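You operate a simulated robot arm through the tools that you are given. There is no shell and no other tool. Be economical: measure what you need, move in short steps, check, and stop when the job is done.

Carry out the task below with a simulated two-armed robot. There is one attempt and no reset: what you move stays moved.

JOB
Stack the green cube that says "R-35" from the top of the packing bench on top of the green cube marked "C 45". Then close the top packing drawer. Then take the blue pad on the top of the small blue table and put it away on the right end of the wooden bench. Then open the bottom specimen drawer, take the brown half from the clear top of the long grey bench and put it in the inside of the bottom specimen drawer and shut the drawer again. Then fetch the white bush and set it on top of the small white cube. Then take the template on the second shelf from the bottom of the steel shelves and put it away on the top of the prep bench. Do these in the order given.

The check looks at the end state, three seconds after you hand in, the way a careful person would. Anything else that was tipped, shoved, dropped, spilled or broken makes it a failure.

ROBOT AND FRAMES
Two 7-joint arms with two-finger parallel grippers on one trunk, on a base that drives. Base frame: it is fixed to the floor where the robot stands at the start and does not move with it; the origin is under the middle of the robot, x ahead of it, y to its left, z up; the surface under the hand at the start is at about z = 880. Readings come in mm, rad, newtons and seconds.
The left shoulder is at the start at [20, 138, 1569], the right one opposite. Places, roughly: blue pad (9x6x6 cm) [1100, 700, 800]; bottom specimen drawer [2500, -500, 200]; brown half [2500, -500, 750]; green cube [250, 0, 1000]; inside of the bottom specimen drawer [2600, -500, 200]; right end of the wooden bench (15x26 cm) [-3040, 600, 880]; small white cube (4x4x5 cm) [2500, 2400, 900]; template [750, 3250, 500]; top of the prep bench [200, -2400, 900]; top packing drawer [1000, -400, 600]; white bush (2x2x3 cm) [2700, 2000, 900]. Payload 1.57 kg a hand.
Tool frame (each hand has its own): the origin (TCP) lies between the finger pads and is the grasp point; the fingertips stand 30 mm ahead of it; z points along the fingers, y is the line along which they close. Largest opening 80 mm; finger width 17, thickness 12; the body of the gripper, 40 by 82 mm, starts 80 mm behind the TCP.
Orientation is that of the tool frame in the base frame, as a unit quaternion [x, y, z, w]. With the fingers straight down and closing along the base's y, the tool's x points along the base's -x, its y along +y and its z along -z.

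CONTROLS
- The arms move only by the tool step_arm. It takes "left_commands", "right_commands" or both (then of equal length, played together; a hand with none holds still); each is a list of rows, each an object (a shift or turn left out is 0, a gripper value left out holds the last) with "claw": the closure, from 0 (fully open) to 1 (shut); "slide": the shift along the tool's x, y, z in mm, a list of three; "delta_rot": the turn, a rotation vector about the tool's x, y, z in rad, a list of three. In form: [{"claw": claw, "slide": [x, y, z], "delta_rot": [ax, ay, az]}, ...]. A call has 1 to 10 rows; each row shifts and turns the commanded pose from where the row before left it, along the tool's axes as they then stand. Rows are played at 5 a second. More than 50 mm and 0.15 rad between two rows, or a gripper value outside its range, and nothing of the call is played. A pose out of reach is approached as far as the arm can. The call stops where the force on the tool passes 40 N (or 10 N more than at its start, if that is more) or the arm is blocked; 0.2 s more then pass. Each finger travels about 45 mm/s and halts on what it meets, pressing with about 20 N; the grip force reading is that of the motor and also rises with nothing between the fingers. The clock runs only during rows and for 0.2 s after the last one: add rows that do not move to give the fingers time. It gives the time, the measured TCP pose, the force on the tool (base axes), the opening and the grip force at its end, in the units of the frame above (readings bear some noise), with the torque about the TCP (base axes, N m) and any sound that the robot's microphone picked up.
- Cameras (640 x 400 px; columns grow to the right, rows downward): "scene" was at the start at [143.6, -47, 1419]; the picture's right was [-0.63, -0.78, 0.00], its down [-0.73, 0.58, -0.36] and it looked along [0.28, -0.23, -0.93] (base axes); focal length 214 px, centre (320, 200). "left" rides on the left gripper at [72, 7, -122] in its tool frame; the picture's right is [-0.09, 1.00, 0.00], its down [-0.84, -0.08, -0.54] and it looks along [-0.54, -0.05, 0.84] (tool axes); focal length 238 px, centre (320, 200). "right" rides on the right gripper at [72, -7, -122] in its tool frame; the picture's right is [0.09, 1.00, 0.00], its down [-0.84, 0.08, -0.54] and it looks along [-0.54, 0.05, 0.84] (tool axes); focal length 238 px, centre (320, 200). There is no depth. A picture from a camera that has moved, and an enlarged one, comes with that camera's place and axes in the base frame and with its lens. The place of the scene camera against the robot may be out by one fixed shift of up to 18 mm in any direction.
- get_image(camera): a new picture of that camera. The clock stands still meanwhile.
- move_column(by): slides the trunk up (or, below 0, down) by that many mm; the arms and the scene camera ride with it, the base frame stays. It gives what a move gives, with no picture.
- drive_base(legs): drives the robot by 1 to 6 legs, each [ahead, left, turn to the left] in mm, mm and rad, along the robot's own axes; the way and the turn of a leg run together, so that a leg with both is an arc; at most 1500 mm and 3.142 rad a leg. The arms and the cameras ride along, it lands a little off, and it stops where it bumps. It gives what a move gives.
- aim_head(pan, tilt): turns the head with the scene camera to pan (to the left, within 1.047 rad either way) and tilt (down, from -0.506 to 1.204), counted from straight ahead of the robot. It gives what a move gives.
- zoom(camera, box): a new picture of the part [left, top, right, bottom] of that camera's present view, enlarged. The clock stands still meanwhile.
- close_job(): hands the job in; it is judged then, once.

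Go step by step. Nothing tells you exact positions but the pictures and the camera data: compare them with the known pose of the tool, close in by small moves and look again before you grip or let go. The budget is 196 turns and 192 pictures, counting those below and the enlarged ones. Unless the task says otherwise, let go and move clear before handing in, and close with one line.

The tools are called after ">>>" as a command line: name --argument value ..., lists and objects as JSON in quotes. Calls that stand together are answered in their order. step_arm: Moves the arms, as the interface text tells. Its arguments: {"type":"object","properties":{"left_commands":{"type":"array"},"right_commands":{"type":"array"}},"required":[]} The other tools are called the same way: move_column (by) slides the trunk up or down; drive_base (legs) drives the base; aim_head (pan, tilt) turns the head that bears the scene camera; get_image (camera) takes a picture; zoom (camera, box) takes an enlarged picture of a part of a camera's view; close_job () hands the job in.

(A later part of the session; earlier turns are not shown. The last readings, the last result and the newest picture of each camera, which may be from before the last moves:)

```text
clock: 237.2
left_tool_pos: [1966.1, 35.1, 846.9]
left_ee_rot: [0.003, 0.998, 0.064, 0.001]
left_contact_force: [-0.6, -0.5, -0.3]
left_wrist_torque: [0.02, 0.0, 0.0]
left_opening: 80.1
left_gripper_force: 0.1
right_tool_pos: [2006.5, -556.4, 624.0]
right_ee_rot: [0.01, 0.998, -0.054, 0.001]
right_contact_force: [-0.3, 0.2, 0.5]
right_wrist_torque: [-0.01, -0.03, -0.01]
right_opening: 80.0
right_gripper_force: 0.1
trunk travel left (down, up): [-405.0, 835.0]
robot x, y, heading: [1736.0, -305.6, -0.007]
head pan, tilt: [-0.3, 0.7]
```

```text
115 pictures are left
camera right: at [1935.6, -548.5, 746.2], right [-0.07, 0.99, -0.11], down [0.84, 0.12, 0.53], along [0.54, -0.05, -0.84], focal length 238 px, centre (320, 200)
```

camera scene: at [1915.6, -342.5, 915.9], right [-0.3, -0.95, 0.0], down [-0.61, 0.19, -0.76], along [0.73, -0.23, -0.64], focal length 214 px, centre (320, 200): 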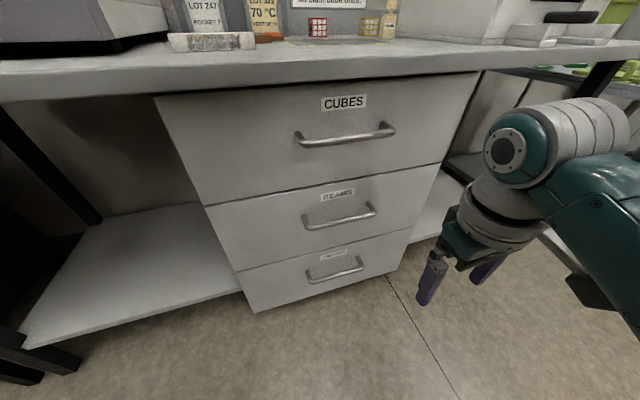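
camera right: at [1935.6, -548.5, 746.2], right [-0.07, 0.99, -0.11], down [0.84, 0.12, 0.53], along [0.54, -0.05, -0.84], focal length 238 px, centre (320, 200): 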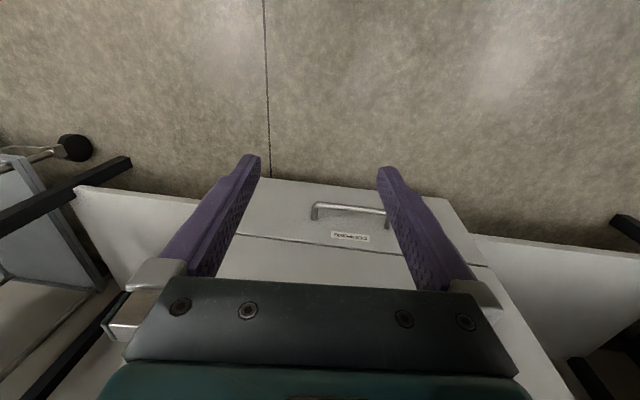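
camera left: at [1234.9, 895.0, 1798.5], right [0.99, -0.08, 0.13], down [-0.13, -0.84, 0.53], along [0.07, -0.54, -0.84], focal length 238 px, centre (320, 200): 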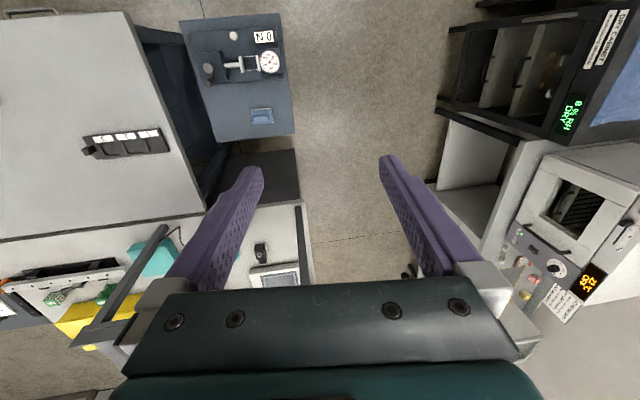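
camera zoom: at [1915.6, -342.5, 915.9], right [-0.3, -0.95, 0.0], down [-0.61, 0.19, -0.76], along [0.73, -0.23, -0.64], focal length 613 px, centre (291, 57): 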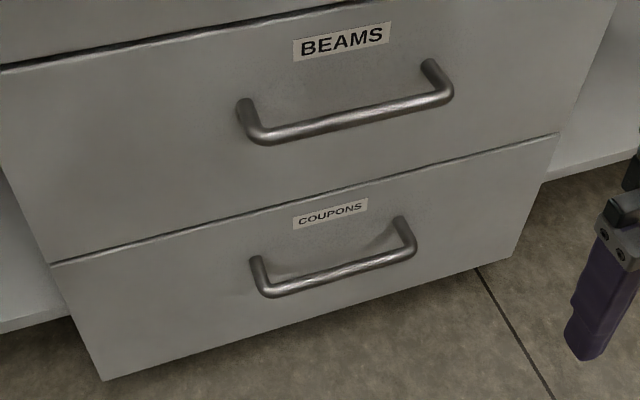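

I'll level the hand, lower to S≈765, then drive ahead 210 for a close look at the handle.

>>> step_arm --right_commands '[{"slide": [0, 25, 0], "delta_rot": [-0.108, 0.002, -0.02]}, {"slide": [0, 22, 0], "claw": 0.2}, {}]'

>>> move_column --by -270

>>> drive_base --legs '[[205, 0, 0.004]]'

>>> get_image --camera "right"

>>> get_image --camera "scene"

```text
clock: 238.1
left_tool_pos: [1964.8, 34.5, 846.0]
left_ee_rot: [0.002, 0.998, 0.064, 0.001]
left_contact_force: [-0.3, -0.4, -0.6]
left_wrist_torque: [0.01, -0.01, -0.02]
left_opening: 80.0
left_gripper_force: 0.0
right_tool_pos: [2008.2, -510.5, 621.2]
right_ee_rot: [0.0, 1.0, 0.001, 0.001]
right_contact_force: [0.1, -0.4, -0.9]
right_wrist_torque: [0.02, -0.06, 0.02]
right_opening: 64.0
right_gripper_force: 0.2
trunk travel left (down, up): [-405.0, 835.0]
robot x, y, heading: [1737.9, -302.3, -0.007]
head pan, tilt: [-0.3, 0.7]
```

```text
clock: 240.8
left_tool_pos: [1965.3, 35.0, 577.4]
left_ee_rot: [0.003, 0.998, 0.064, 0.0]
left_contact_force: [-0.5, -0.1, -0.3]
left_wrist_torque: [-0.02, -0.02, -0.03]
left_opening: 79.9
left_gripper_force: 0.0
right_tool_pos: [2008.5, -510.7, 351.9]
right_ee_rot: [0.001, 1.0, 0.001, -0.001]
right_contact_force: [0.0, 0.4, -0.2]
right_wrist_torque: [-0.01, 0.01, 0.03]
right_opening: 64.1
right_gripper_force: 0.1
trunk travel left (down, up): [-135.0, 1105.0]
robot x, y, heading: [1733.0, -309.9, -0.005]
head pan, tilt: [-0.3, 0.7]
```

```text
clock: 242.4
left_tool_pos: [2168.6, 35.7, 577.1]
left_ee_rot: [0.0, 0.998, 0.065, 0.001]
left_contact_force: [0.2, 0.6, 0.0]
left_wrist_torque: [0.02, -0.03, 0.0]
left_opening: 80.2
left_gripper_force: 0.0
right_tool_pos: [2214.9, -510.0, 350.8]
right_ee_rot: [-0.003, 1.0, 0.0, 0.0]
right_contact_force: [0.3, 0.1, -0.6]
right_wrist_torque: [-0.03, 0.02, 0.0]
right_opening: 64.0
right_gripper_force: 0.1
trunk travel left (down, up): [-135.0, 1105.0]
robot x, y, heading: [1939.4, -303.9, 0.0]
head pan, tilt: [-0.3, 0.7]
```

```text
114 pictures are left
camera right: at [2143.2, -516.1, 473.4], right [-0.1, 1.0, 0.0], down [0.84, 0.08, 0.54], along [0.54, 0.05, -0.84], focal length 238 px, centre (320, 200)
```

right: 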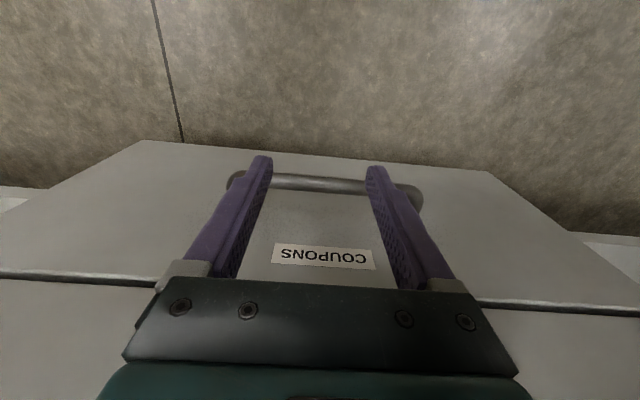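

```text
113 pictures are left
camera scene: at [2121.5, -342.3, 645.9], right [-0.3, -0.96, 0.0], down [-0.62, 0.19, -0.76], along [0.73, -0.23, -0.64], focal length 214 px, centre (320, 200)
```

scene: 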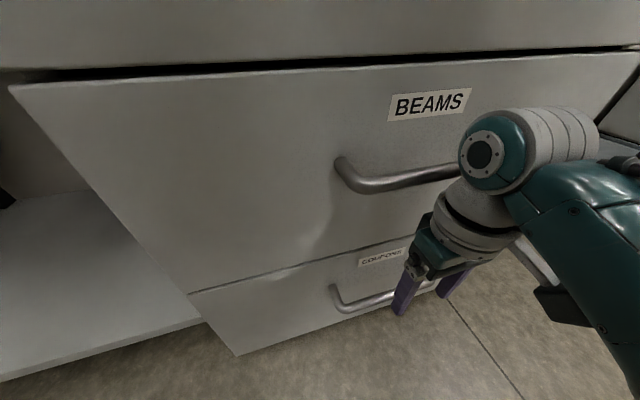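

The bar is roughly at x≈2245–2257, z≈265–295. I'll probe: lower the tips in front of it and creep forward until contact.

>>> step_arm --right_commands '[{"slide": [0, 0, 35]}, {"slide": [0, 0, 35]}, {"slide": [-8, 0, 0]}, {"slide": [-5, 0, 0]}, {"slide": [-5, 0, 0]}, {"slide": [-4, 0, 0]}, {"slide": [-4, 0, 0]}, {"slide": [-4, 0, 0]}]'

>>> get_image --camera "right"

>>> zoom --camera "scene" --box '[300, 200, 500, 340]'

```text
clock: 244.2
left_tool_pos: [2159.6, 35.1, 575.1]
left_ee_rot: [0.001, 0.998, 0.064, -0.003]
left_contact_force: [0.3, 0.1, -0.9]
left_wrist_torque: [-0.01, -0.02, 0.0]
left_opening: 80.1
left_gripper_force: 0.1
right_tool_pos: [2231.5, -509.2, 277.4]
right_ee_rot: [-0.003, 1.0, 0.0, -0.006]
right_contact_force: [-0.3, 0.0, 0.3]
right_wrist_torque: [-0.01, -0.02, 0.01]
right_opening: 64.2
right_gripper_force: 0.0
trunk travel left (down, up): [-135.0, 1105.0]
robot x, y, heading: [1940.0, -306.9, -0.001]
head pan, tilt: [-0.3, 0.7]
```

```text
112 pictures are left
camera right: at [2160.9, -516.3, 400.9], right [-0.1, 1.0, 0.0], down [0.84, 0.08, 0.53], along [0.53, 0.05, -0.85], focal length 238 px, centre (320, 200)
```

right: 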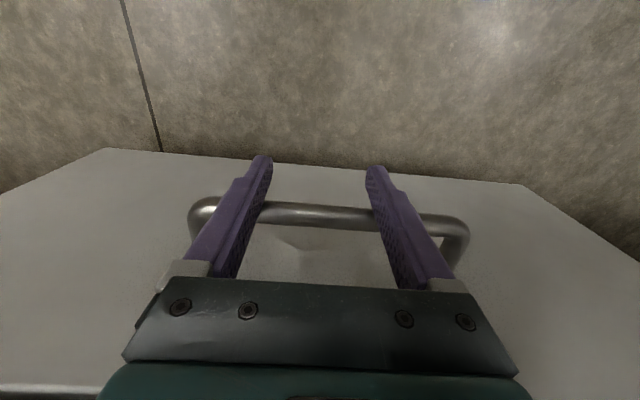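

```text
2.86 times, centred on (400, 270) of scene
camera zoom: at [2112.1, -342.6, 644.5], right [-0.3, -0.95, 0.0], down [-0.62, 0.19, -0.76], along [0.73, -0.23, -0.65], focal length 613 px, centre (91, 0)
```

zoom: 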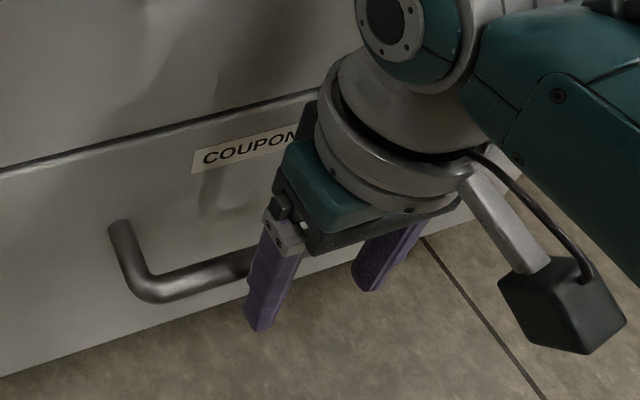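

The bar's centre is (2253, z 271), and the face is at x≈2297. I'll raise, move forward to x≈2277 with a slight forward tilt, and lower behind the bar.

>>> step_arm --right_commands '[{"slide": [0, 0, -40]}, {"slide": [0, 0, -35], "delta_rot": [0, -0.12, 0]}, {"slide": [-23, 0, 3]}, {"slide": [-22, 0, 2]}, {}]'

>>> get_image --camera "right"

```text
clock: 245.6
left_tool_pos: [2121.8, 34.6, 569.5]
left_ee_rot: [0.004, 0.998, 0.065, -0.016]
left_contact_force: [0.0, -0.1, -0.4]
left_wrist_torque: [0.01, 0.04, 0.01]
left_opening: 80.2
left_gripper_force: 0.1
right_tool_pos: [2234.7, -509.5, 350.3]
right_ee_rot: [-0.003, 0.999, 0.002, 0.052]
right_contact_force: [-0.6, 0.0, 0.1]
right_wrist_torque: [0.03, -0.02, 0.02]
right_opening: 64.0
right_gripper_force: 0.0
trunk travel left (down, up): [-135.0, 1105.0]
robot x, y, heading: [1939.9, -305.9, -0.009]
head pan, tilt: [-0.3, 0.7]
stopped in row 5 (right hand): the arm was blocked; the commanded pose is now the measured one
```

```text
110 pictures are left
camera right: at [2151.6, -514.7, 464.5], right [-0.1, 1.0, -0.01], down [0.78, 0.08, 0.63], along [0.62, 0.06, -0.78], focal length 238 px, centre (320, 200)
```

right: 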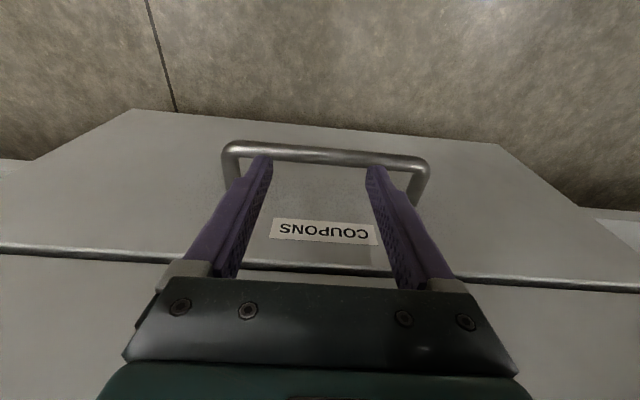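

The whole trunk leans back, so the wrist is pressing on the middle drawer's handle above. I'll retreat and use a much larger forward tilt so the wrist stays clear.

>>> step_arm --right_commands '[{"slide": [25, 0, 0]}, {"slide": [25, 0, 0]}, {"slide": [25, 0, 0], "delta_rot": [0, -0.12, 0]}, {"delta_rot": [0, -0.12, 0]}, {"delta_rot": [0, -0.12, 0]}, {"delta_rot": [0, -0.12, 0]}, {}, {}]'

>>> get_image --camera "scene"

```text
clock: 247.4
left_tool_pos: [2169.4, 34.7, 577.6]
left_ee_rot: [0.001, 0.998, 0.065, 0.001]
left_contact_force: [-0.3, 0.0, 0.0]
left_wrist_torque: [-0.04, 0.0, -0.03]
left_opening: 79.9
left_gripper_force: 0.0
right_tool_pos: [2219.1, -508.9, 349.9]
right_ee_rot: [-0.002, 0.952, 0.002, 0.305]
right_contact_force: [0.1, 0.1, 0.7]
right_wrist_torque: [-0.01, 0.02, -0.02]
right_opening: 64.0
right_gripper_force: 0.0
trunk travel left (down, up): [-135.0, 1105.0]
robot x, y, heading: [1940.2, -304.3, 0.006]
head pan, tilt: [-0.3, 0.7]
```

```text
109 pictures are left
camera scene: at [2120.9, -342.3, 646.0], right [-0.3, -0.95, 0.0], down [-0.61, 0.19, -0.77], along [0.73, -0.23, -0.64], focal length 214 px, centre (320, 200)
```

scene: 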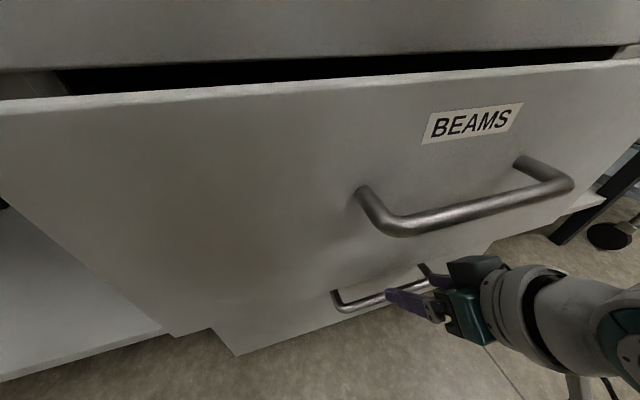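

The BEAMS drawer was accidentally pulled partly open. I'll back off and look, then push it closed again before continuing.

>>> drive_base --legs '[[-200, 0, 0]]'

>>> move_column --by 250

>>> get_image --camera "scene"

```text
clock: 249.0
left_tool_pos: [1973.2, 37.1, 577.0]
left_ee_rot: [0.001, 0.998, 0.064, 0.002]
left_contact_force: [-0.1, 0.1, -0.6]
left_wrist_torque: [0.01, -0.01, -0.02]
left_opening: 80.0
left_gripper_force: 0.1
right_tool_pos: [2022.7, -508.8, 350.4]
right_ee_rot: [-0.004, 0.952, 0.002, 0.306]
right_contact_force: [0.4, 0.0, 0.2]
right_wrist_torque: [-0.02, -0.04, -0.02]
right_opening: 64.0
right_gripper_force: 0.0
trunk travel left (down, up): [-135.0, 1105.0]
robot x, y, heading: [1741.4, -303.6, 0.001]
head pan, tilt: [-0.3, 0.7]
```

```text
clock: 251.6
left_tool_pos: [1971.2, 36.4, 827.2]
left_ee_rot: [0.001, 0.998, 0.064, 0.0]
left_contact_force: [0.2, 0.6, -0.1]
left_wrist_torque: [-0.02, -0.01, -0.01]
left_opening: 79.9
left_gripper_force: 0.0
right_tool_pos: [2022.8, -506.8, 600.7]
right_ee_rot: [-0.002, 0.952, 0.002, 0.305]
right_contact_force: [0.3, 0.2, -1.5]
right_wrist_torque: [0.02, 0.03, 0.03]
right_opening: 63.7
right_gripper_force: 0.1
trunk travel left (down, up): [-385.0, 855.0]
robot x, y, heading: [1741.9, -304.9, -0.005]
head pan, tilt: [-0.3, 0.7]
```

```text
108 pictures are left
camera scene: at [1923.2, -342.1, 895.9], right [-0.3, -0.95, 0.0], down [-0.61, 0.19, -0.76], along [0.73, -0.23, -0.64], focal length 214 px, centre (320, 200)
```

scene: 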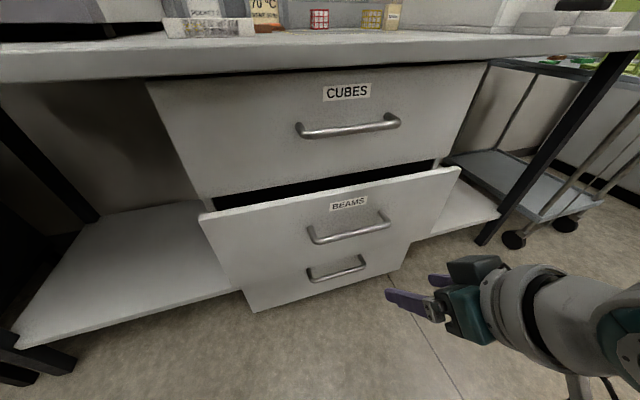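

BEAMS is open about 60–70 mm. I'll lower 100, close the fingers, and push its handle bar back in with the tilted fingers.

>>> move_column --by -100

>>> step_arm --right_commands '[{"claw": 1, "slide": [-28, 0, 20]}, {"slide": [-28, 0, 20]}, {"slide": [-28, 0, 20]}, {"slide": [-28, 0, 20]}, {}]'

>>> get_image --camera "scene"

```text
clock: 252.9
left_tool_pos: [1971.1, 35.8, 728.2]
left_ee_rot: [0.001, 0.998, 0.064, 0.001]
left_contact_force: [0.4, 0.0, 0.0]
left_wrist_torque: [-0.01, -0.03, 0.0]
left_opening: 79.8
left_gripper_force: 0.1
right_tool_pos: [2021.5, -508.7, 501.0]
right_ee_rot: [-0.003, 0.953, 0.001, 0.304]
right_contact_force: [-0.1, -0.4, -0.4]
right_wrist_torque: [-0.03, 0.01, 0.02]
right_opening: 63.9
right_gripper_force: 0.1
trunk travel left (down, up): [-285.0, 955.0]
robot x, y, heading: [1743.2, -305.2, -0.003]
head pan, tilt: [-0.3, 0.7]
```

```text
clock: 254.1
left_tool_pos: [1970.4, 35.8, 727.4]
left_ee_rot: [0.0, 0.998, 0.065, 0.001]
left_contact_force: [-0.3, -0.4, -0.1]
left_wrist_torque: [0.01, -0.01, -0.01]
left_opening: 79.7
left_gripper_force: 0.0
right_tool_pos: [2158.1, -508.3, 501.8]
right_ee_rot: [-0.003, 0.952, 0.002, 0.305]
right_contact_force: [-0.5, 0.6, 0.3]
right_wrist_torque: [-0.02, 0.0, 0.0]
right_opening: 0.1
right_gripper_force: 20.3
trunk travel left (down, up): [-285.0, 955.0]
robot x, y, heading: [1741.2, -307.9, -0.002]
head pan, tilt: [-0.3, 0.7]
```

```text
107 pictures are left
camera scene: at [1922.6, -342.1, 795.8], right [-0.3, -0.95, 0.0], down [-0.62, 0.19, -0.76], along [0.73, -0.23, -0.64], focal length 214 px, centre (320, 200)
```

scene: 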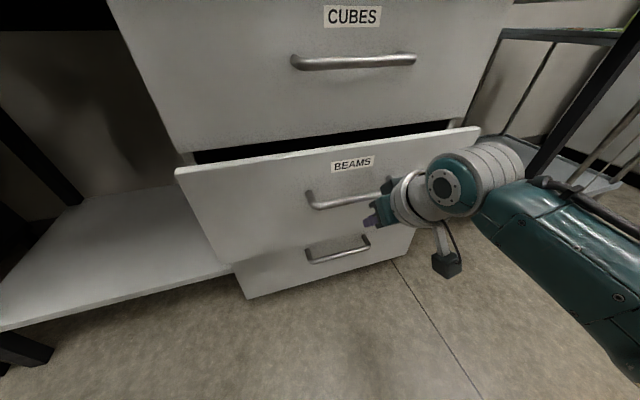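

>>> step_arm --right_commands '[{"slide": [-16, 0, 12]}, {"slide": [-16, 0, 12]}, {"slide": [-12, 0, 9]}, {"slide": [-8, 0, 6]}, {"slide": [-8, 0, 6]}, {"slide": [-8, 0, 6]}]'

>>> get_image --camera "scene"

```text
clock: 255.5
left_tool_pos: [1972.5, 36.0, 726.2]
left_ee_rot: [0.001, 0.998, 0.064, 0.001]
left_contact_force: [-0.3, 0.2, -0.3]
left_wrist_torque: [0.0, 0.04, 0.03]
left_opening: 79.8
left_gripper_force: 0.1
right_tool_pos: [2246.5, -507.0, 500.7]
right_ee_rot: [-0.002, 0.952, 0.001, 0.307]
right_contact_force: [0.9, 0.3, -0.7]
right_wrist_torque: [0.01, 0.02, -0.01]
right_opening: 0.0
right_gripper_force: 19.6
trunk travel left (down, up): [-285.0, 955.0]
robot x, y, heading: [1739.7, -303.8, -0.002]
head pan, tilt: [-0.3, 0.7]
```

```text
106 pictures are left
camera scene: at [1924.0, -342.1, 796.1], right [-0.3, -0.95, 0.0], down [-0.61, 0.19, -0.77], along [0.73, -0.23, -0.64], focal length 214 px, centre (320, 200)
```

scene: 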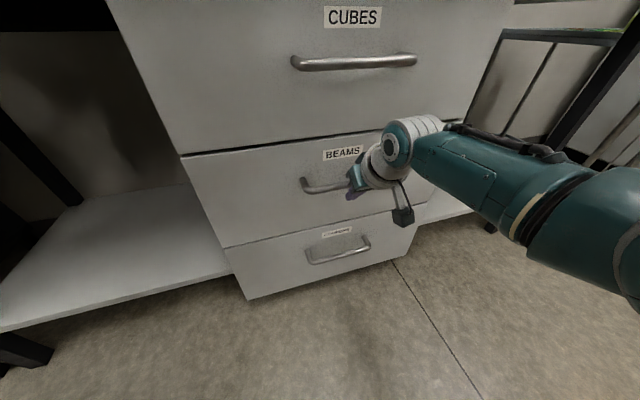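

It looks closed. I'll press a little more until it stops, then back off.

>>> step_arm --right_commands '[{"slide": [-5, 0, 3]}, {"slide": [-5, 0, 3]}, {"slide": [-5, 0, 3]}]'

>>> step_arm --right_commands '[{"slide": [35, 0, -25]}, {"slide": [35, 0, -25]}, {"slide": [35, 0, -25]}, {}]'

>>> zoom --camera "scene" --box '[160, 20, 480, 310]'

```text
clock: 256.3
left_tool_pos: [1965.1, 36.2, 726.9]
left_ee_rot: [0.002, 0.998, 0.064, -0.002]
left_contact_force: [0.4, 0.4, 0.0]
left_wrist_torque: [0.0, 0.0, -0.02]
left_opening: 80.0
left_gripper_force: 0.0
right_tool_pos: [2252.0, -507.9, 494.2]
right_ee_rot: [-0.002, 0.954, 0.002, 0.298]
right_contact_force: [-16.4, -0.6, -2.5]
right_wrist_torque: [0.01, -0.38, 0.05]
right_opening: 0.0
right_gripper_force: 19.9
trunk travel left (down, up): [-285.0, 955.0]
robot x, y, heading: [1741.2, -303.6, -0.002]
head pan, tilt: [-0.3, 0.7]
```

```text
clock: 257.3
left_tool_pos: [1971.5, 35.1, 728.5]
left_ee_rot: [0.001, 0.998, 0.065, 0.001]
left_contact_force: [0.4, 0.4, 0.3]
left_wrist_torque: [0.01, -0.02, -0.01]
left_opening: 80.0
left_gripper_force: 0.1
right_tool_pos: [2131.7, -506.8, 500.2]
right_ee_rot: [-0.002, 0.952, 0.001, 0.305]
right_contact_force: [-0.6, 0.3, 0.4]
right_wrist_torque: [-0.02, -0.01, 0.01]
right_opening: 0.0
right_gripper_force: 19.7
trunk travel left (down, up): [-285.0, 955.0]
robot x, y, heading: [1741.4, -302.2, -0.001]
head pan, tilt: [-0.3, 0.7]
```

```text
1.38 times, centred on (320, 165) of scene
camera zoom: at [1923.8, -342.1, 796.1], right [-0.3, -0.95, 0.0], down [-0.61, 0.19, -0.77], along [0.73, -0.23, -0.64], focal length 296 px, centre (320, 248)
```

zoom: 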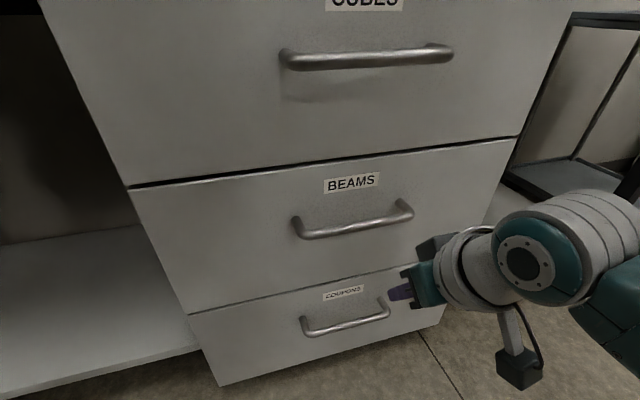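

BEAMS is shut flush. For the bottom drawer I'll hook with a 0.5 rad forward tilt, inserting along the finger axis behind the bar at (2253, 271). First I'll retract, set the tilt, lower, and drive in.

>>> step_arm --right_commands '[{"slide": [35, 0, -25], "claw": 0.25}, {"slide": [35, 0, -25]}, {"slide": [35, 0, -25]}, {"delta_rot": [0, 0.12, 0]}, {}]'

>>> move_column --by -150

>>> drive_base --legs '[[200, 0, 0]]'

>>> get_image --camera "right"

```text
clock: 258.5
left_tool_pos: [1971.5, 35.2, 727.3]
left_ee_rot: [0.001, 0.998, 0.064, 0.001]
left_contact_force: [0.4, 0.8, -0.5]
left_wrist_torque: [0.03, -0.03, 0.01]
left_opening: 80.1
left_gripper_force: 0.1
right_tool_pos: [2001.5, -508.7, 499.8]
right_ee_rot: [-0.003, 0.969, 0.001, 0.247]
right_contact_force: [-0.7, -0.2, 0.4]
right_wrist_torque: [0.0, 0.0, 0.01]
right_opening: 59.9
right_gripper_force: 0.0
trunk travel left (down, up): [-285.0, 955.0]
robot x, y, heading: [1741.2, -305.3, 0.003]
head pan, tilt: [-0.3, 0.7]
```

```text
clock: 260.3
left_tool_pos: [1971.9, 35.9, 577.5]
left_ee_rot: [0.001, 0.998, 0.064, 0.001]
left_contact_force: [0.2, 0.3, 1.2]
left_wrist_torque: [0.02, -0.01, 0.02]
left_opening: 80.1
left_gripper_force: 0.1
right_tool_pos: [2002.9, -509.4, 350.2]
right_ee_rot: [-0.003, 0.969, 0.001, 0.247]
right_contact_force: [-1.2, 0.4, -0.3]
right_wrist_torque: [0.0, 0.01, -0.04]
right_opening: 59.9
right_gripper_force: 0.1
trunk travel left (down, up): [-135.0, 1105.0]
robot x, y, heading: [1743.0, -305.0, -0.001]
head pan, tilt: [-0.3, 0.7]
```

```text
clock: 261.9
left_tool_pos: [2170.4, 34.9, 577.0]
left_ee_rot: [0.001, 0.998, 0.065, 0.0]
left_contact_force: [-0.4, 0.1, -0.5]
left_wrist_torque: [0.01, -0.03, 0.03]
left_opening: 80.0
left_gripper_force: 0.1
right_tool_pos: [2202.6, -509.2, 350.8]
right_ee_rot: [-0.003, 0.969, 0.001, 0.246]
right_contact_force: [0.2, -0.1, 0.6]
right_wrist_torque: [-0.01, -0.03, -0.03]
right_opening: 60.1
right_gripper_force: 0.1
trunk travel left (down, up): [-135.0, 1105.0]
robot x, y, heading: [1943.3, -305.9, -0.004]
head pan, tilt: [-0.3, 0.7]
```

```text
104 pictures are left
camera right: at [2081.0, -516.0, 423.3], right [-0.09, 1.0, -0.04], down [0.48, 0.08, 0.88], along [0.88, 0.06, -0.48], focal length 238 px, centre (320, 200)
```

right: 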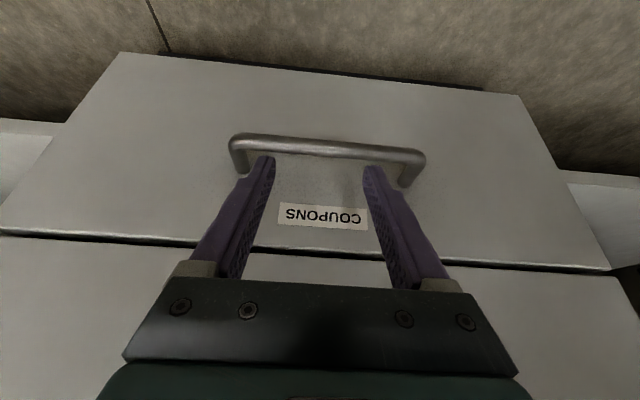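

Bar confirmed at (2253, 272). I'll move to the insertion start and check.

>>> step_arm --right_commands '[{"slide": [-23, 8, 29]}, {}]'

>>> get_image --camera "right"

```text
clock: 262.5
left_tool_pos: [2170.3, 34.3, 576.4]
left_ee_rot: [0.0, 0.998, 0.065, 0.001]
left_contact_force: [-0.4, -0.2, -0.6]
left_wrist_torque: [0.01, -0.01, -0.01]
left_opening: 80.2
left_gripper_force: 0.0
right_tool_pos: [2236.2, -500.5, 334.6]
right_ee_rot: [-0.003, 0.969, 0.001, 0.246]
right_contact_force: [-0.6, 0.5, 0.4]
right_wrist_torque: [0.02, 0.0, -0.01]
right_opening: 60.0
right_gripper_force: 0.0
trunk travel left (down, up): [-135.0, 1105.0]
robot x, y, heading: [1943.4, -304.5, -0.004]
head pan, tilt: [-0.3, 0.7]
```

```text
103 pictures are left
camera right: at [2115.3, -507.6, 408.6], right [-0.09, 1.0, -0.04], down [0.48, 0.08, 0.88], along [0.88, 0.06, -0.48], focal length 238 px, centre (320, 200)
```

right: 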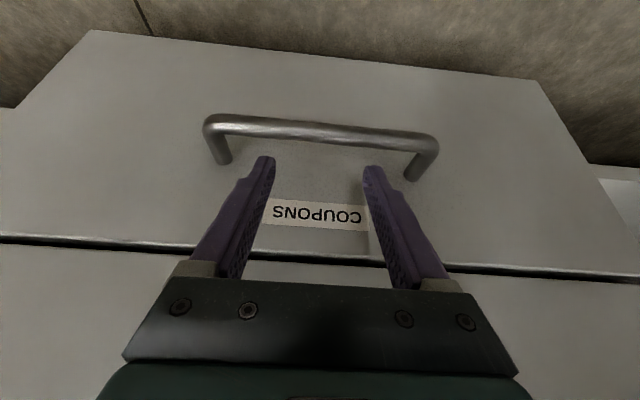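

Aligned. I'll insert 52 along the finger axis.

>>> step_arm --right_commands '[{"slide": [0, 0, 20]}, {"slide": [0, 0, 20]}, {"slide": [0, 0, 13]}, {}]'

>>> get_image --camera "right"

>>> zoom --camera "scene" --box '[290, 200, 490, 340]'

```text
clock: 263.5
left_tool_pos: [2172.6, 35.9, 577.5]
left_ee_rot: [0.001, 0.998, 0.065, 0.0]
left_contact_force: [0.8, -0.7, 0.8]
left_wrist_torque: [0.0, -0.03, -0.01]
left_opening: 80.1
left_gripper_force: 0.0
right_tool_pos: [2263.8, -501.3, 289.2]
right_ee_rot: [-0.004, 0.969, 0.003, 0.248]
right_contact_force: [1.0, -0.9, 0.2]
right_wrist_torque: [-0.03, -0.03, 0.03]
right_opening: 60.0
right_gripper_force: 0.2
trunk travel left (down, up): [-135.0, 1105.0]
robot x, y, heading: [1945.5, -306.4, 0.0]
head pan, tilt: [-0.3, 0.7]
```

```text
102 pictures are left
camera right: at [2143.2, -507.5, 362.4], right [-0.09, 1.0, -0.04], down [0.47, 0.08, 0.88], along [0.88, 0.06, -0.48], focal length 238 px, centre (320, 200)
```

right: 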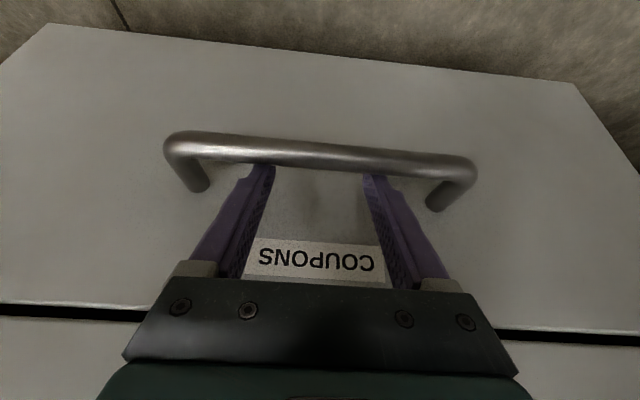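

```text
2.86 times, centred on (390, 270) of scene
camera zoom: at [2124.4, -342.4, 646.0], right [-0.3, -0.95, 0.0], down [-0.61, 0.19, -0.77], along [0.73, -0.23, -0.64], focal length 613 px, centre (120, 0)
```

zoom: 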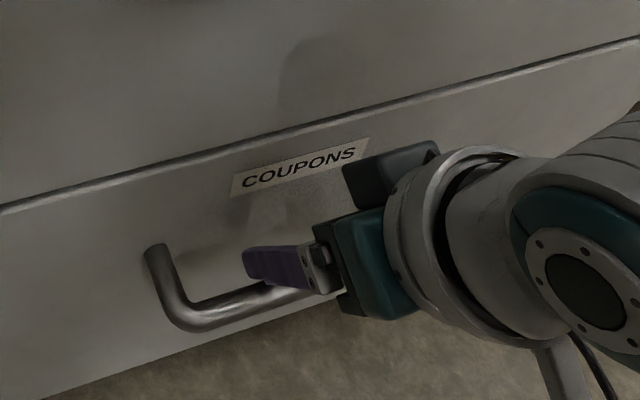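

The tips are behind the bar. I'll insert 6 more and pull back 60 to test.

>>> step_arm --right_commands '[{"slide": [0, 0, 6]}, {"slide": [9, 0, -5]}, {"slide": [13, 0, -7]}, {"slide": [13, 0, -7]}, {"slide": [13, 0, -7]}, {"slide": [13, 0, -7]}]'

>>> get_image --camera "right"

>>> get_image --camera "scene"

```text
clock: 264.9
left_tool_pos: [2172.4, 35.7, 576.7]
left_ee_rot: [0.0, 0.998, 0.064, 0.001]
left_contact_force: [-0.4, -0.9, 0.5]
left_wrist_torque: [-0.04, -0.02, 0.02]
left_opening: 80.1
left_gripper_force: 0.1
right_tool_pos: [2194.4, -501.8, 283.2]
right_ee_rot: [-0.004, 0.969, 0.001, 0.246]
right_contact_force: [2.3, -0.9, 0.2]
right_wrist_torque: [-0.01, -0.03, 0.06]
right_opening: 59.9
right_gripper_force: 0.1
trunk travel left (down, up): [-135.0, 1105.0]
robot x, y, heading: [1946.7, -303.4, -0.002]
head pan, tilt: [-0.3, 0.7]
```

```text
100 pictures are left
camera right: at [2074.5, -507.6, 356.6], right [-0.09, 1.0, -0.04], down [0.48, 0.08, 0.88], along [0.88, 0.06, -0.48], focal length 238 px, centre (320, 200)
```

right: 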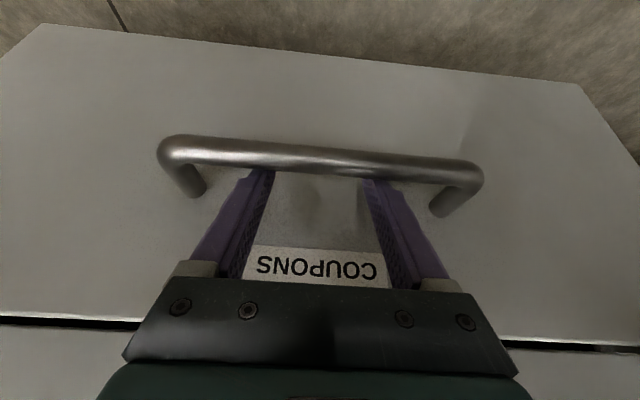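

```text
99 pictures are left
camera scene: at [2123.4, -342.3, 645.9], right [-0.3, -0.95, 0.0], down [-0.62, 0.19, -0.76], along [0.73, -0.23, -0.64], focal length 214 px, centre (320, 200)
```

scene: 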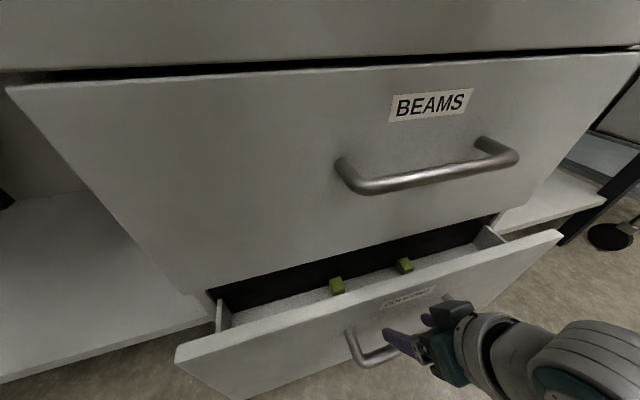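

The drawer opens smoothly. I'll pull further by driving back 190.

>>> drive_base --legs '[[-190, 0, 0]]'

>>> get_image --camera "scene"

>>> get_image --camera "right"

```text
clock: 266.4
left_tool_pos: [1983.0, 37.0, 576.7]
left_ee_rot: [0.0, 0.998, 0.065, 0.001]
left_contact_force: [0.2, -0.5, 0.0]
left_wrist_torque: [0.02, -0.01, -0.01]
left_opening: 80.0
left_gripper_force: 0.0
right_tool_pos: [2009.5, -501.0, 281.6]
right_ee_rot: [-0.005, 0.969, 0.003, 0.248]
right_contact_force: [0.2, -0.6, -0.1]
right_wrist_torque: [0.0, -0.01, 0.0]
right_opening: 60.0
right_gripper_force: 0.0
trunk travel left (down, up): [-135.0, 1105.0]
robot x, y, heading: [1755.6, -305.5, 0.001]
head pan, tilt: [-0.3, 0.7]
```

```text
98 pictures are left
camera scene: at [1936.4, -341.8, 646.0], right [-0.29, -0.96, 0.0], down [-0.62, 0.19, -0.77], along [0.73, -0.23, -0.64], focal length 214 px, centre (320, 200)
```

scene: 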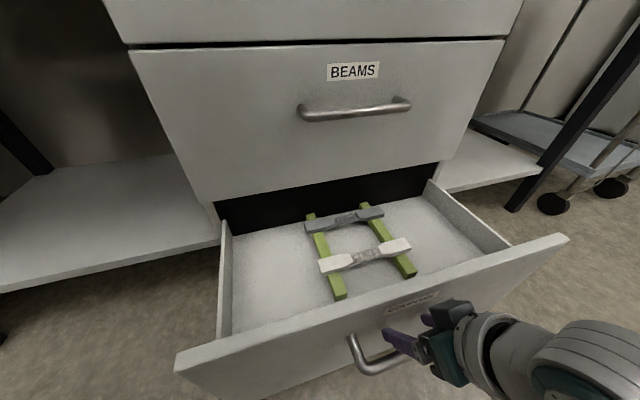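

```text
97 pictures are left
camera right: at [1888.2, -507.2, 356.6], right [-0.09, 0.99, -0.04], down [0.47, 0.08, 0.88], along [0.88, 0.06, -0.48], focal length 238 px, centre (320, 200)
```

right: 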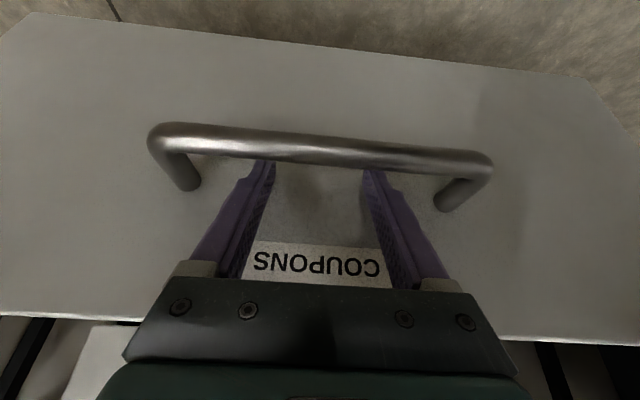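

The drawer is open about 255 mm, with coupons resting on olive bars and free floor on the left side. I'll disengage the hook, raise up, and look closely at the brown half.

>>> step_arm --right_commands '[{"slide": [-4, 0, 0]}, {"slide": [0, 0, -25]}, {"slide": [0, 0, -30]}, {"slide": [10, 0, -30]}, {"delta_rot": [0, 0.14, 0]}, {"delta_rot": [0, 0.14, 0]}, {"delta_rot": [0, 0.14, 0]}, {"delta_rot": [0, 0.08, 0], "claw": 0}, {}]'

>>> move_column --by 400

>>> move_column --by 300

>>> aim_head --pan 0.1 --tilt 0.9

>>> get_image --camera "scene"

```text
clock: 268.4
left_tool_pos: [1982.4, 36.0, 577.1]
left_ee_rot: [-0.001, 0.998, 0.064, 0.001]
left_contact_force: [0.0, -0.7, -0.4]
left_wrist_torque: [-0.03, -0.01, 0.02]
left_opening: 79.7
left_gripper_force: 0.0
right_tool_pos: [1961.2, -500.7, 354.5]
right_ee_rot: [-0.006, 1.0, 0.001, -0.002]
right_contact_force: [-0.6, 0.0, -0.1]
right_wrist_torque: [-0.01, -0.03, -0.04]
right_opening: 80.3
right_gripper_force: 0.1
trunk travel left (down, up): [-135.0, 1105.0]
robot x, y, heading: [1755.4, -306.1, -0.001]
head pan, tilt: [-0.3, 0.7]
```

```text
clock: 272.2
left_tool_pos: [1983.0, 36.6, 977.8]
left_ee_rot: [-0.001, 0.998, 0.064, 0.001]
left_contact_force: [0.4, 0.9, 0.7]
left_wrist_torque: [0.03, -0.01, -0.04]
left_opening: 80.1
left_gripper_force: 0.1
right_tool_pos: [1963.7, -500.0, 754.6]
right_ee_rot: [-0.004, 1.0, 0.001, 0.0]
right_contact_force: [0.6, 0.3, -0.1]
right_wrist_torque: [0.0, -0.02, 0.01]
right_opening: 80.1
right_gripper_force: 0.0
trunk travel left (down, up): [-535.0, 705.0]
robot x, y, heading: [1754.6, -306.1, 0.006]
head pan, tilt: [-0.3, 0.7]
```

```text
clock: 275.2
left_tool_pos: [1983.9, 35.8, 1276.6]
left_ee_rot: [-0.001, 0.998, 0.066, 0.0]
left_contact_force: [-0.5, -0.1, -0.7]
left_wrist_torque: [-0.03, -0.01, 0.04]
left_opening: 79.9
left_gripper_force: 0.1
right_tool_pos: [1962.8, -501.9, 1054.2]
right_ee_rot: [-0.004, 1.0, 0.001, -0.001]
right_contact_force: [0.5, -1.1, 0.3]
right_wrist_torque: [0.0, -0.03, 0.0]
right_opening: 79.8
right_gripper_force: 0.1
trunk travel left (down, up): [-835.0, 405.0]
robot x, y, heading: [1750.8, -304.3, 0.001]
head pan, tilt: [-0.3, 0.7]
```

```text
clock: 276.1
left_tool_pos: [1982.4, 36.1, 1278.2]
left_ee_rot: [-0.001, 0.998, 0.065, 0.001]
left_contact_force: [0.2, 0.0, 0.5]
left_wrist_torque: [-0.01, 0.01, -0.02]
left_opening: 79.9
left_gripper_force: 0.2
right_tool_pos: [1963.1, -500.8, 1055.6]
right_ee_rot: [-0.005, 1.0, 0.0, -0.001]
right_contact_force: [-0.4, -0.3, -0.3]
right_wrist_torque: [-0.03, 0.01, 0.01]
right_opening: 80.0
right_gripper_force: 0.2
trunk travel left (down, up): [-835.0, 405.0]
robot x, y, heading: [1755.7, -306.8, 0.004]
head pan, tilt: [0.099, 0.901]
```

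```text
96 pictures are left
camera scene: at [1930.0, -309.2, 1329.8], right [0.1, -0.99, 0.0], down [-0.78, -0.08, -0.62], along [0.62, 0.06, -0.78], focal length 214 px, centre (320, 200)
```

scene: 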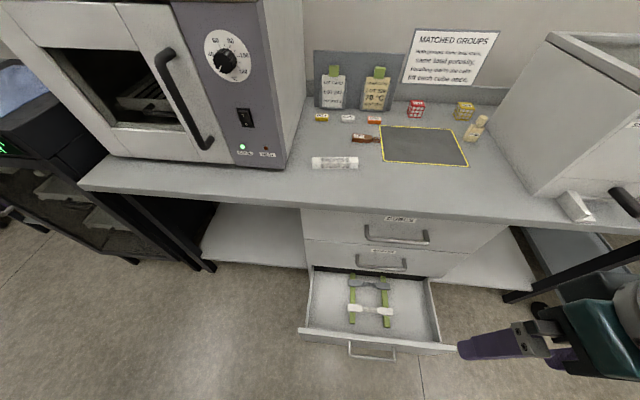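

>>> zoom --camera "scene" --box '[300, 90, 480, 190]'

>>> zoom --camera "scene" --box '[290, 250, 470, 360]'

```text
3.56 times, centred on (390, 140) of scene
camera zoom: at [1930.0, -309.2, 1329.8], right [0.1, -0.99, 0.0], down [-0.78, -0.08, -0.62], along [0.62, 0.06, -0.78], focal length 763 px, centre (71, 413)
```

zoom: 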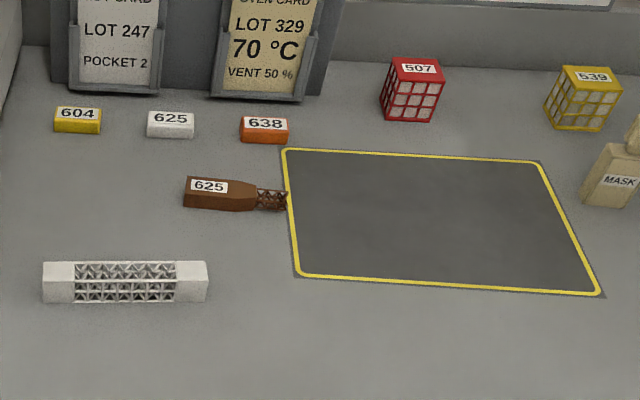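

```text
3.56 times, centred on (380, 305) of scene
camera zoom: at [1930.0, -309.2, 1329.8], right [0.1, -0.99, 0.0], down [-0.78, -0.08, -0.62], along [0.62, 0.06, -0.78], focal length 763 px, centre (107, -173)
```

zoom: 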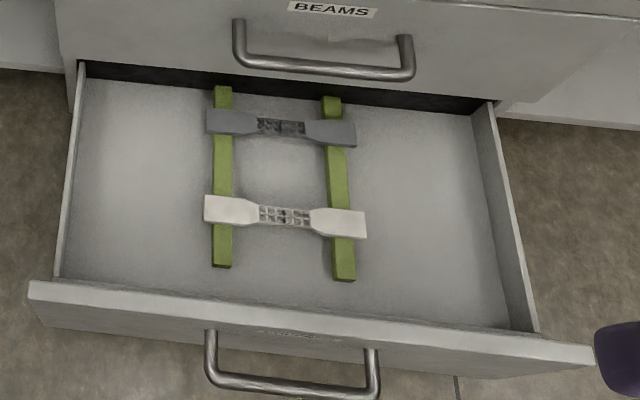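

The brown half spans about y -359 to -459 at x≈2590, with its head end at y≈-390. I'll approach with heading 0.6, so the hand needs only about 0.9 rad of counter-clockwise yaw to close across it.

>>> step_arm --right_commands '[{"delta_rot": [0, 0, -0.149]}, {"delta_rot": [0, 0, -0.149]}, {"delta_rot": [0, 0, -0.149]}, {"delta_rot": [0, 0, -0.149]}, {"delta_rot": [0, 0, -0.149]}, {"delta_rot": [0, 0, -0.149]}, {}]'

>>> drive_base --legs '[[429, -124, 0], [0, 0, 0.6]]'

>>> aim_head --pan -0.3 --tilt 1.1

>>> get_image --camera "right"

>>> get_image --camera "scene"

```text
clock: 277.7
left_tool_pos: [1983.5, 37.0, 1278.1]
left_ee_rot: [-0.001, 0.998, 0.064, 0.0]
left_contact_force: [0.0, 0.8, 0.0]
left_wrist_torque: [-0.03, 0.01, -0.01]
left_opening: 80.0
left_gripper_force: 0.0
right_tool_pos: [1963.4, -499.4, 1054.5]
right_ee_rot: [-0.438, 0.899, 0.001, 0.0]
right_contact_force: [0.7, 0.4, -0.6]
right_wrist_torque: [0.01, -0.04, -0.02]
right_opening: 80.1
right_gripper_force: 0.0
trunk travel left (down, up): [-835.0, 405.0]
robot x, y, heading: [1760.4, -306.8, -0.0]
head pan, tilt: [0.099, 0.901]
```

```text
clock: 280.2
left_tool_pos: [2365.2, -76.1, 1277.0]
left_ee_rot: [-0.008, 0.998, 0.065, -0.011]
left_contact_force: [-5.7, 0.4, 1.2]
left_wrist_torque: [-0.15, -0.2, -0.32]
left_opening: 79.1
left_gripper_force: 0.1
right_tool_pos: [2353.6, -613.2, 1054.9]
right_ee_rot: [-0.438, 0.899, 0.001, -0.001]
right_contact_force: [-0.3, -0.6, 0.0]
right_wrist_torque: [-0.01, 0.01, 0.03]
right_opening: 79.9
right_gripper_force: 0.0
trunk travel left (down, up): [-835.0, 405.0]
robot x, y, heading: [2143.7, -417.9, 0.006]
head pan, tilt: [0.099, 0.901]
stopped in leg 1: the force on the tool passed its limit at 103 N (the readings are from after the stop); the commanded pose is now the measured one
```

```text
clock: 281.0
left_tool_pos: [2365.3, -76.1, 1277.2]
left_ee_rot: [-0.006, 0.998, 0.066, -0.011]
left_contact_force: [-9.2, 0.6, 0.6]
left_wrist_torque: [-0.07, -0.32, -0.42]
left_opening: 79.1
left_gripper_force: 0.0
right_tool_pos: [2354.1, -613.5, 1055.2]
right_ee_rot: [-0.437, 0.899, 0.001, 0.0]
right_contact_force: [0.4, 0.3, -1.7]
right_wrist_torque: [-0.03, 0.01, 0.0]
right_opening: 79.8
right_gripper_force: 0.0
trunk travel left (down, up): [-835.0, 405.0]
robot x, y, heading: [2144.9, -417.8, 0.001]
head pan, tilt: [-0.3, 1.1]
```

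```text
93 pictures are left
camera right: at [2315.3, -673.8, 1177.2], right [-0.84, 0.54, 0.0], down [0.46, 0.71, 0.54], along [0.29, 0.46, -0.84], focal length 238 px, centre (320, 200)
```

right: 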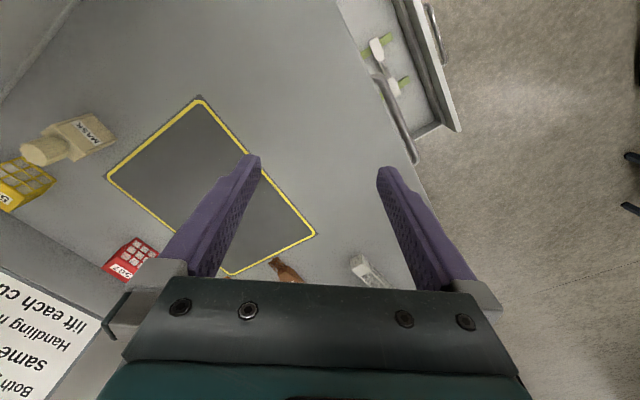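

```text
92 pictures are left
camera scene: at [2305.6, -448.4, 1315.8], right [-0.29, -0.96, 0.0], down [-0.85, 0.26, -0.45], along [0.43, -0.13, -0.89], focal length 214 px, centre (320, 200)
```

scene: 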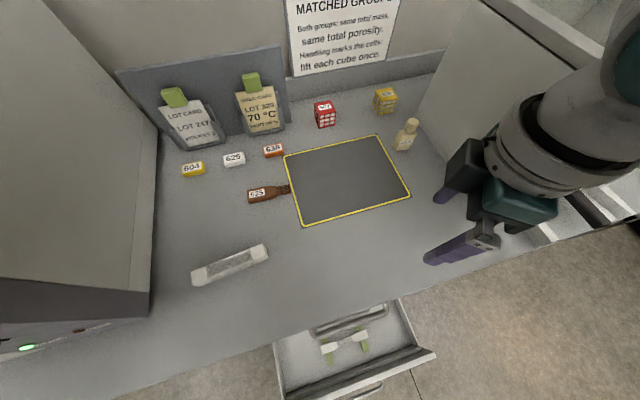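

The left hand bumped the oven front because I should have turned first. I'll back off right away, then turn before approaching.

>>> drive_base --legs '[[-200, 0, 0], [0, 0, 0.6]]'

>>> aim_head --pan 0.0 --tilt 0.7

>>> get_image --camera "scene"

```text
clock: 284.3
left_tool_pos: [1936.1, -12.9, 1277.9]
left_ee_rot: [-0.3, 0.952, 0.059, -0.029]
left_contact_force: [-0.7, 0.4, 0.5]
left_wrist_torque: [0.01, 0.0, 0.01]
left_opening: 80.0
left_gripper_force: 0.0
right_tool_pos: [2228.5, -462.0, 1054.8]
right_ee_rot: [-0.683, 0.731, 0.001, -0.001]
right_contact_force: [-0.3, 0.4, 0.8]
right_wrist_torque: [-0.02, 0.0, 0.01]
right_opening: 79.9
right_gripper_force: 0.0
trunk travel left (down, up): [-835.0, 405.0]
robot x, y, heading: [1945.0, -418.6, 0.603]
head pan, tilt: [-0.3, 1.1]
```

```text
clock: 285.1
left_tool_pos: [1936.4, -12.4, 1278.1]
left_ee_rot: [-0.3, 0.952, 0.059, -0.028]
left_contact_force: [0.6, -0.2, -1.2]
left_wrist_torque: [-0.01, -0.01, 0.03]
left_opening: 79.9
left_gripper_force: 0.0
right_tool_pos: [2229.2, -462.6, 1054.1]
right_ee_rot: [-0.683, 0.73, 0.0, -0.001]
right_contact_force: [0.3, 0.3, -0.6]
right_wrist_torque: [-0.02, 0.01, 0.01]
right_opening: 80.0
right_gripper_force: 0.1
trunk travel left (down, up): [-835.0, 405.0]
robot x, y, heading: [1942.1, -418.5, 0.601]
head pan, tilt: [0.0, 0.7]
```

```text
91 pictures are left
camera scene: at [2098.9, -326.6, 1345.9], right [0.56, -0.83, 0.0], down [-0.53, -0.36, -0.76], along [0.63, 0.43, -0.64], focal length 214 px, centre (320, 200)
```

scene: 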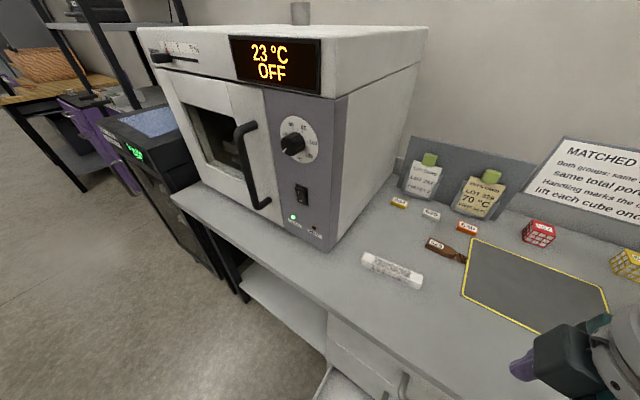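

The oven hasn't moved: same corner position, display unchanged. I'll approach now with heading 0.6.

>>> drive_base --legs '[[193, -146, 0]]'

>>> step_arm --right_commands '[{"slide": [-35, 30, 0]}, {"slide": [-35, 30, 0]}, {"slide": [0, 0, 0]}]'

>>> get_image --camera "right"

```text
clock: 286.9
left_tool_pos: [2174.4, -24.1, 1277.9]
left_ee_rot: [-0.301, 0.951, 0.06, -0.029]
left_contact_force: [0.6, 0.5, -1.2]
left_wrist_torque: [0.01, 0.0, 0.0]
left_opening: 79.9
left_gripper_force: 0.1
right_tool_pos: [2468.5, -474.5, 1055.2]
right_ee_rot: [-0.683, 0.73, 0.001, -0.001]
right_contact_force: [-0.2, 0.4, -0.5]
right_wrist_torque: [0.0, -0.03, -0.01]
right_opening: 80.0
right_gripper_force: 0.2
trunk travel left (down, up): [-835.0, 405.0]
robot x, y, heading: [2184.2, -431.8, 0.598]
head pan, tilt: [0.0, 0.7]
```

```text
clock: 287.7
left_tool_pos: [2174.0, -24.6, 1278.2]
left_ee_rot: [-0.301, 0.951, 0.059, -0.029]
left_contact_force: [0.5, 0.4, 0.3]
left_wrist_torque: [-0.01, -0.03, 0.02]
left_opening: 80.0
left_gripper_force: 0.0
right_tool_pos: [2413.9, -399.9, 1055.0]
right_ee_rot: [-0.682, 0.731, 0.001, -0.001]
right_contact_force: [-0.1, 0.4, 0.2]
right_wrist_torque: [-0.02, 0.01, -0.01]
right_opening: 79.8
right_gripper_force: 0.0
trunk travel left (down, up): [-835.0, 405.0]
robot x, y, heading: [2184.9, -425.9, 0.601]
head pan, tilt: [0.0, 0.7]
```

```text
90 pictures are left
camera right: at [2415.6, -473.2, 1178.1], right [-1.0, -0.03, 0.0], down [-0.02, 0.84, 0.54], along [-0.02, 0.54, -0.84], focal length 238 px, centre (320, 200)
```

right: 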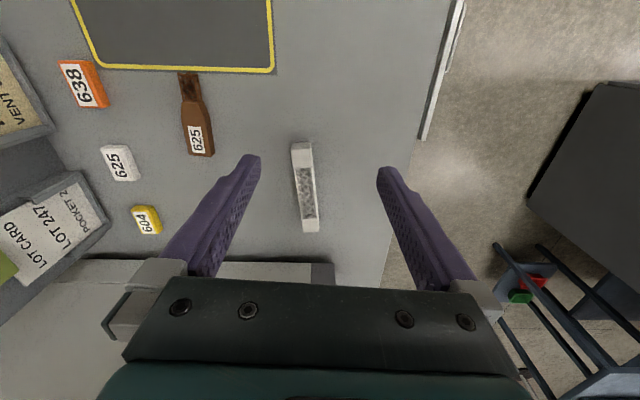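

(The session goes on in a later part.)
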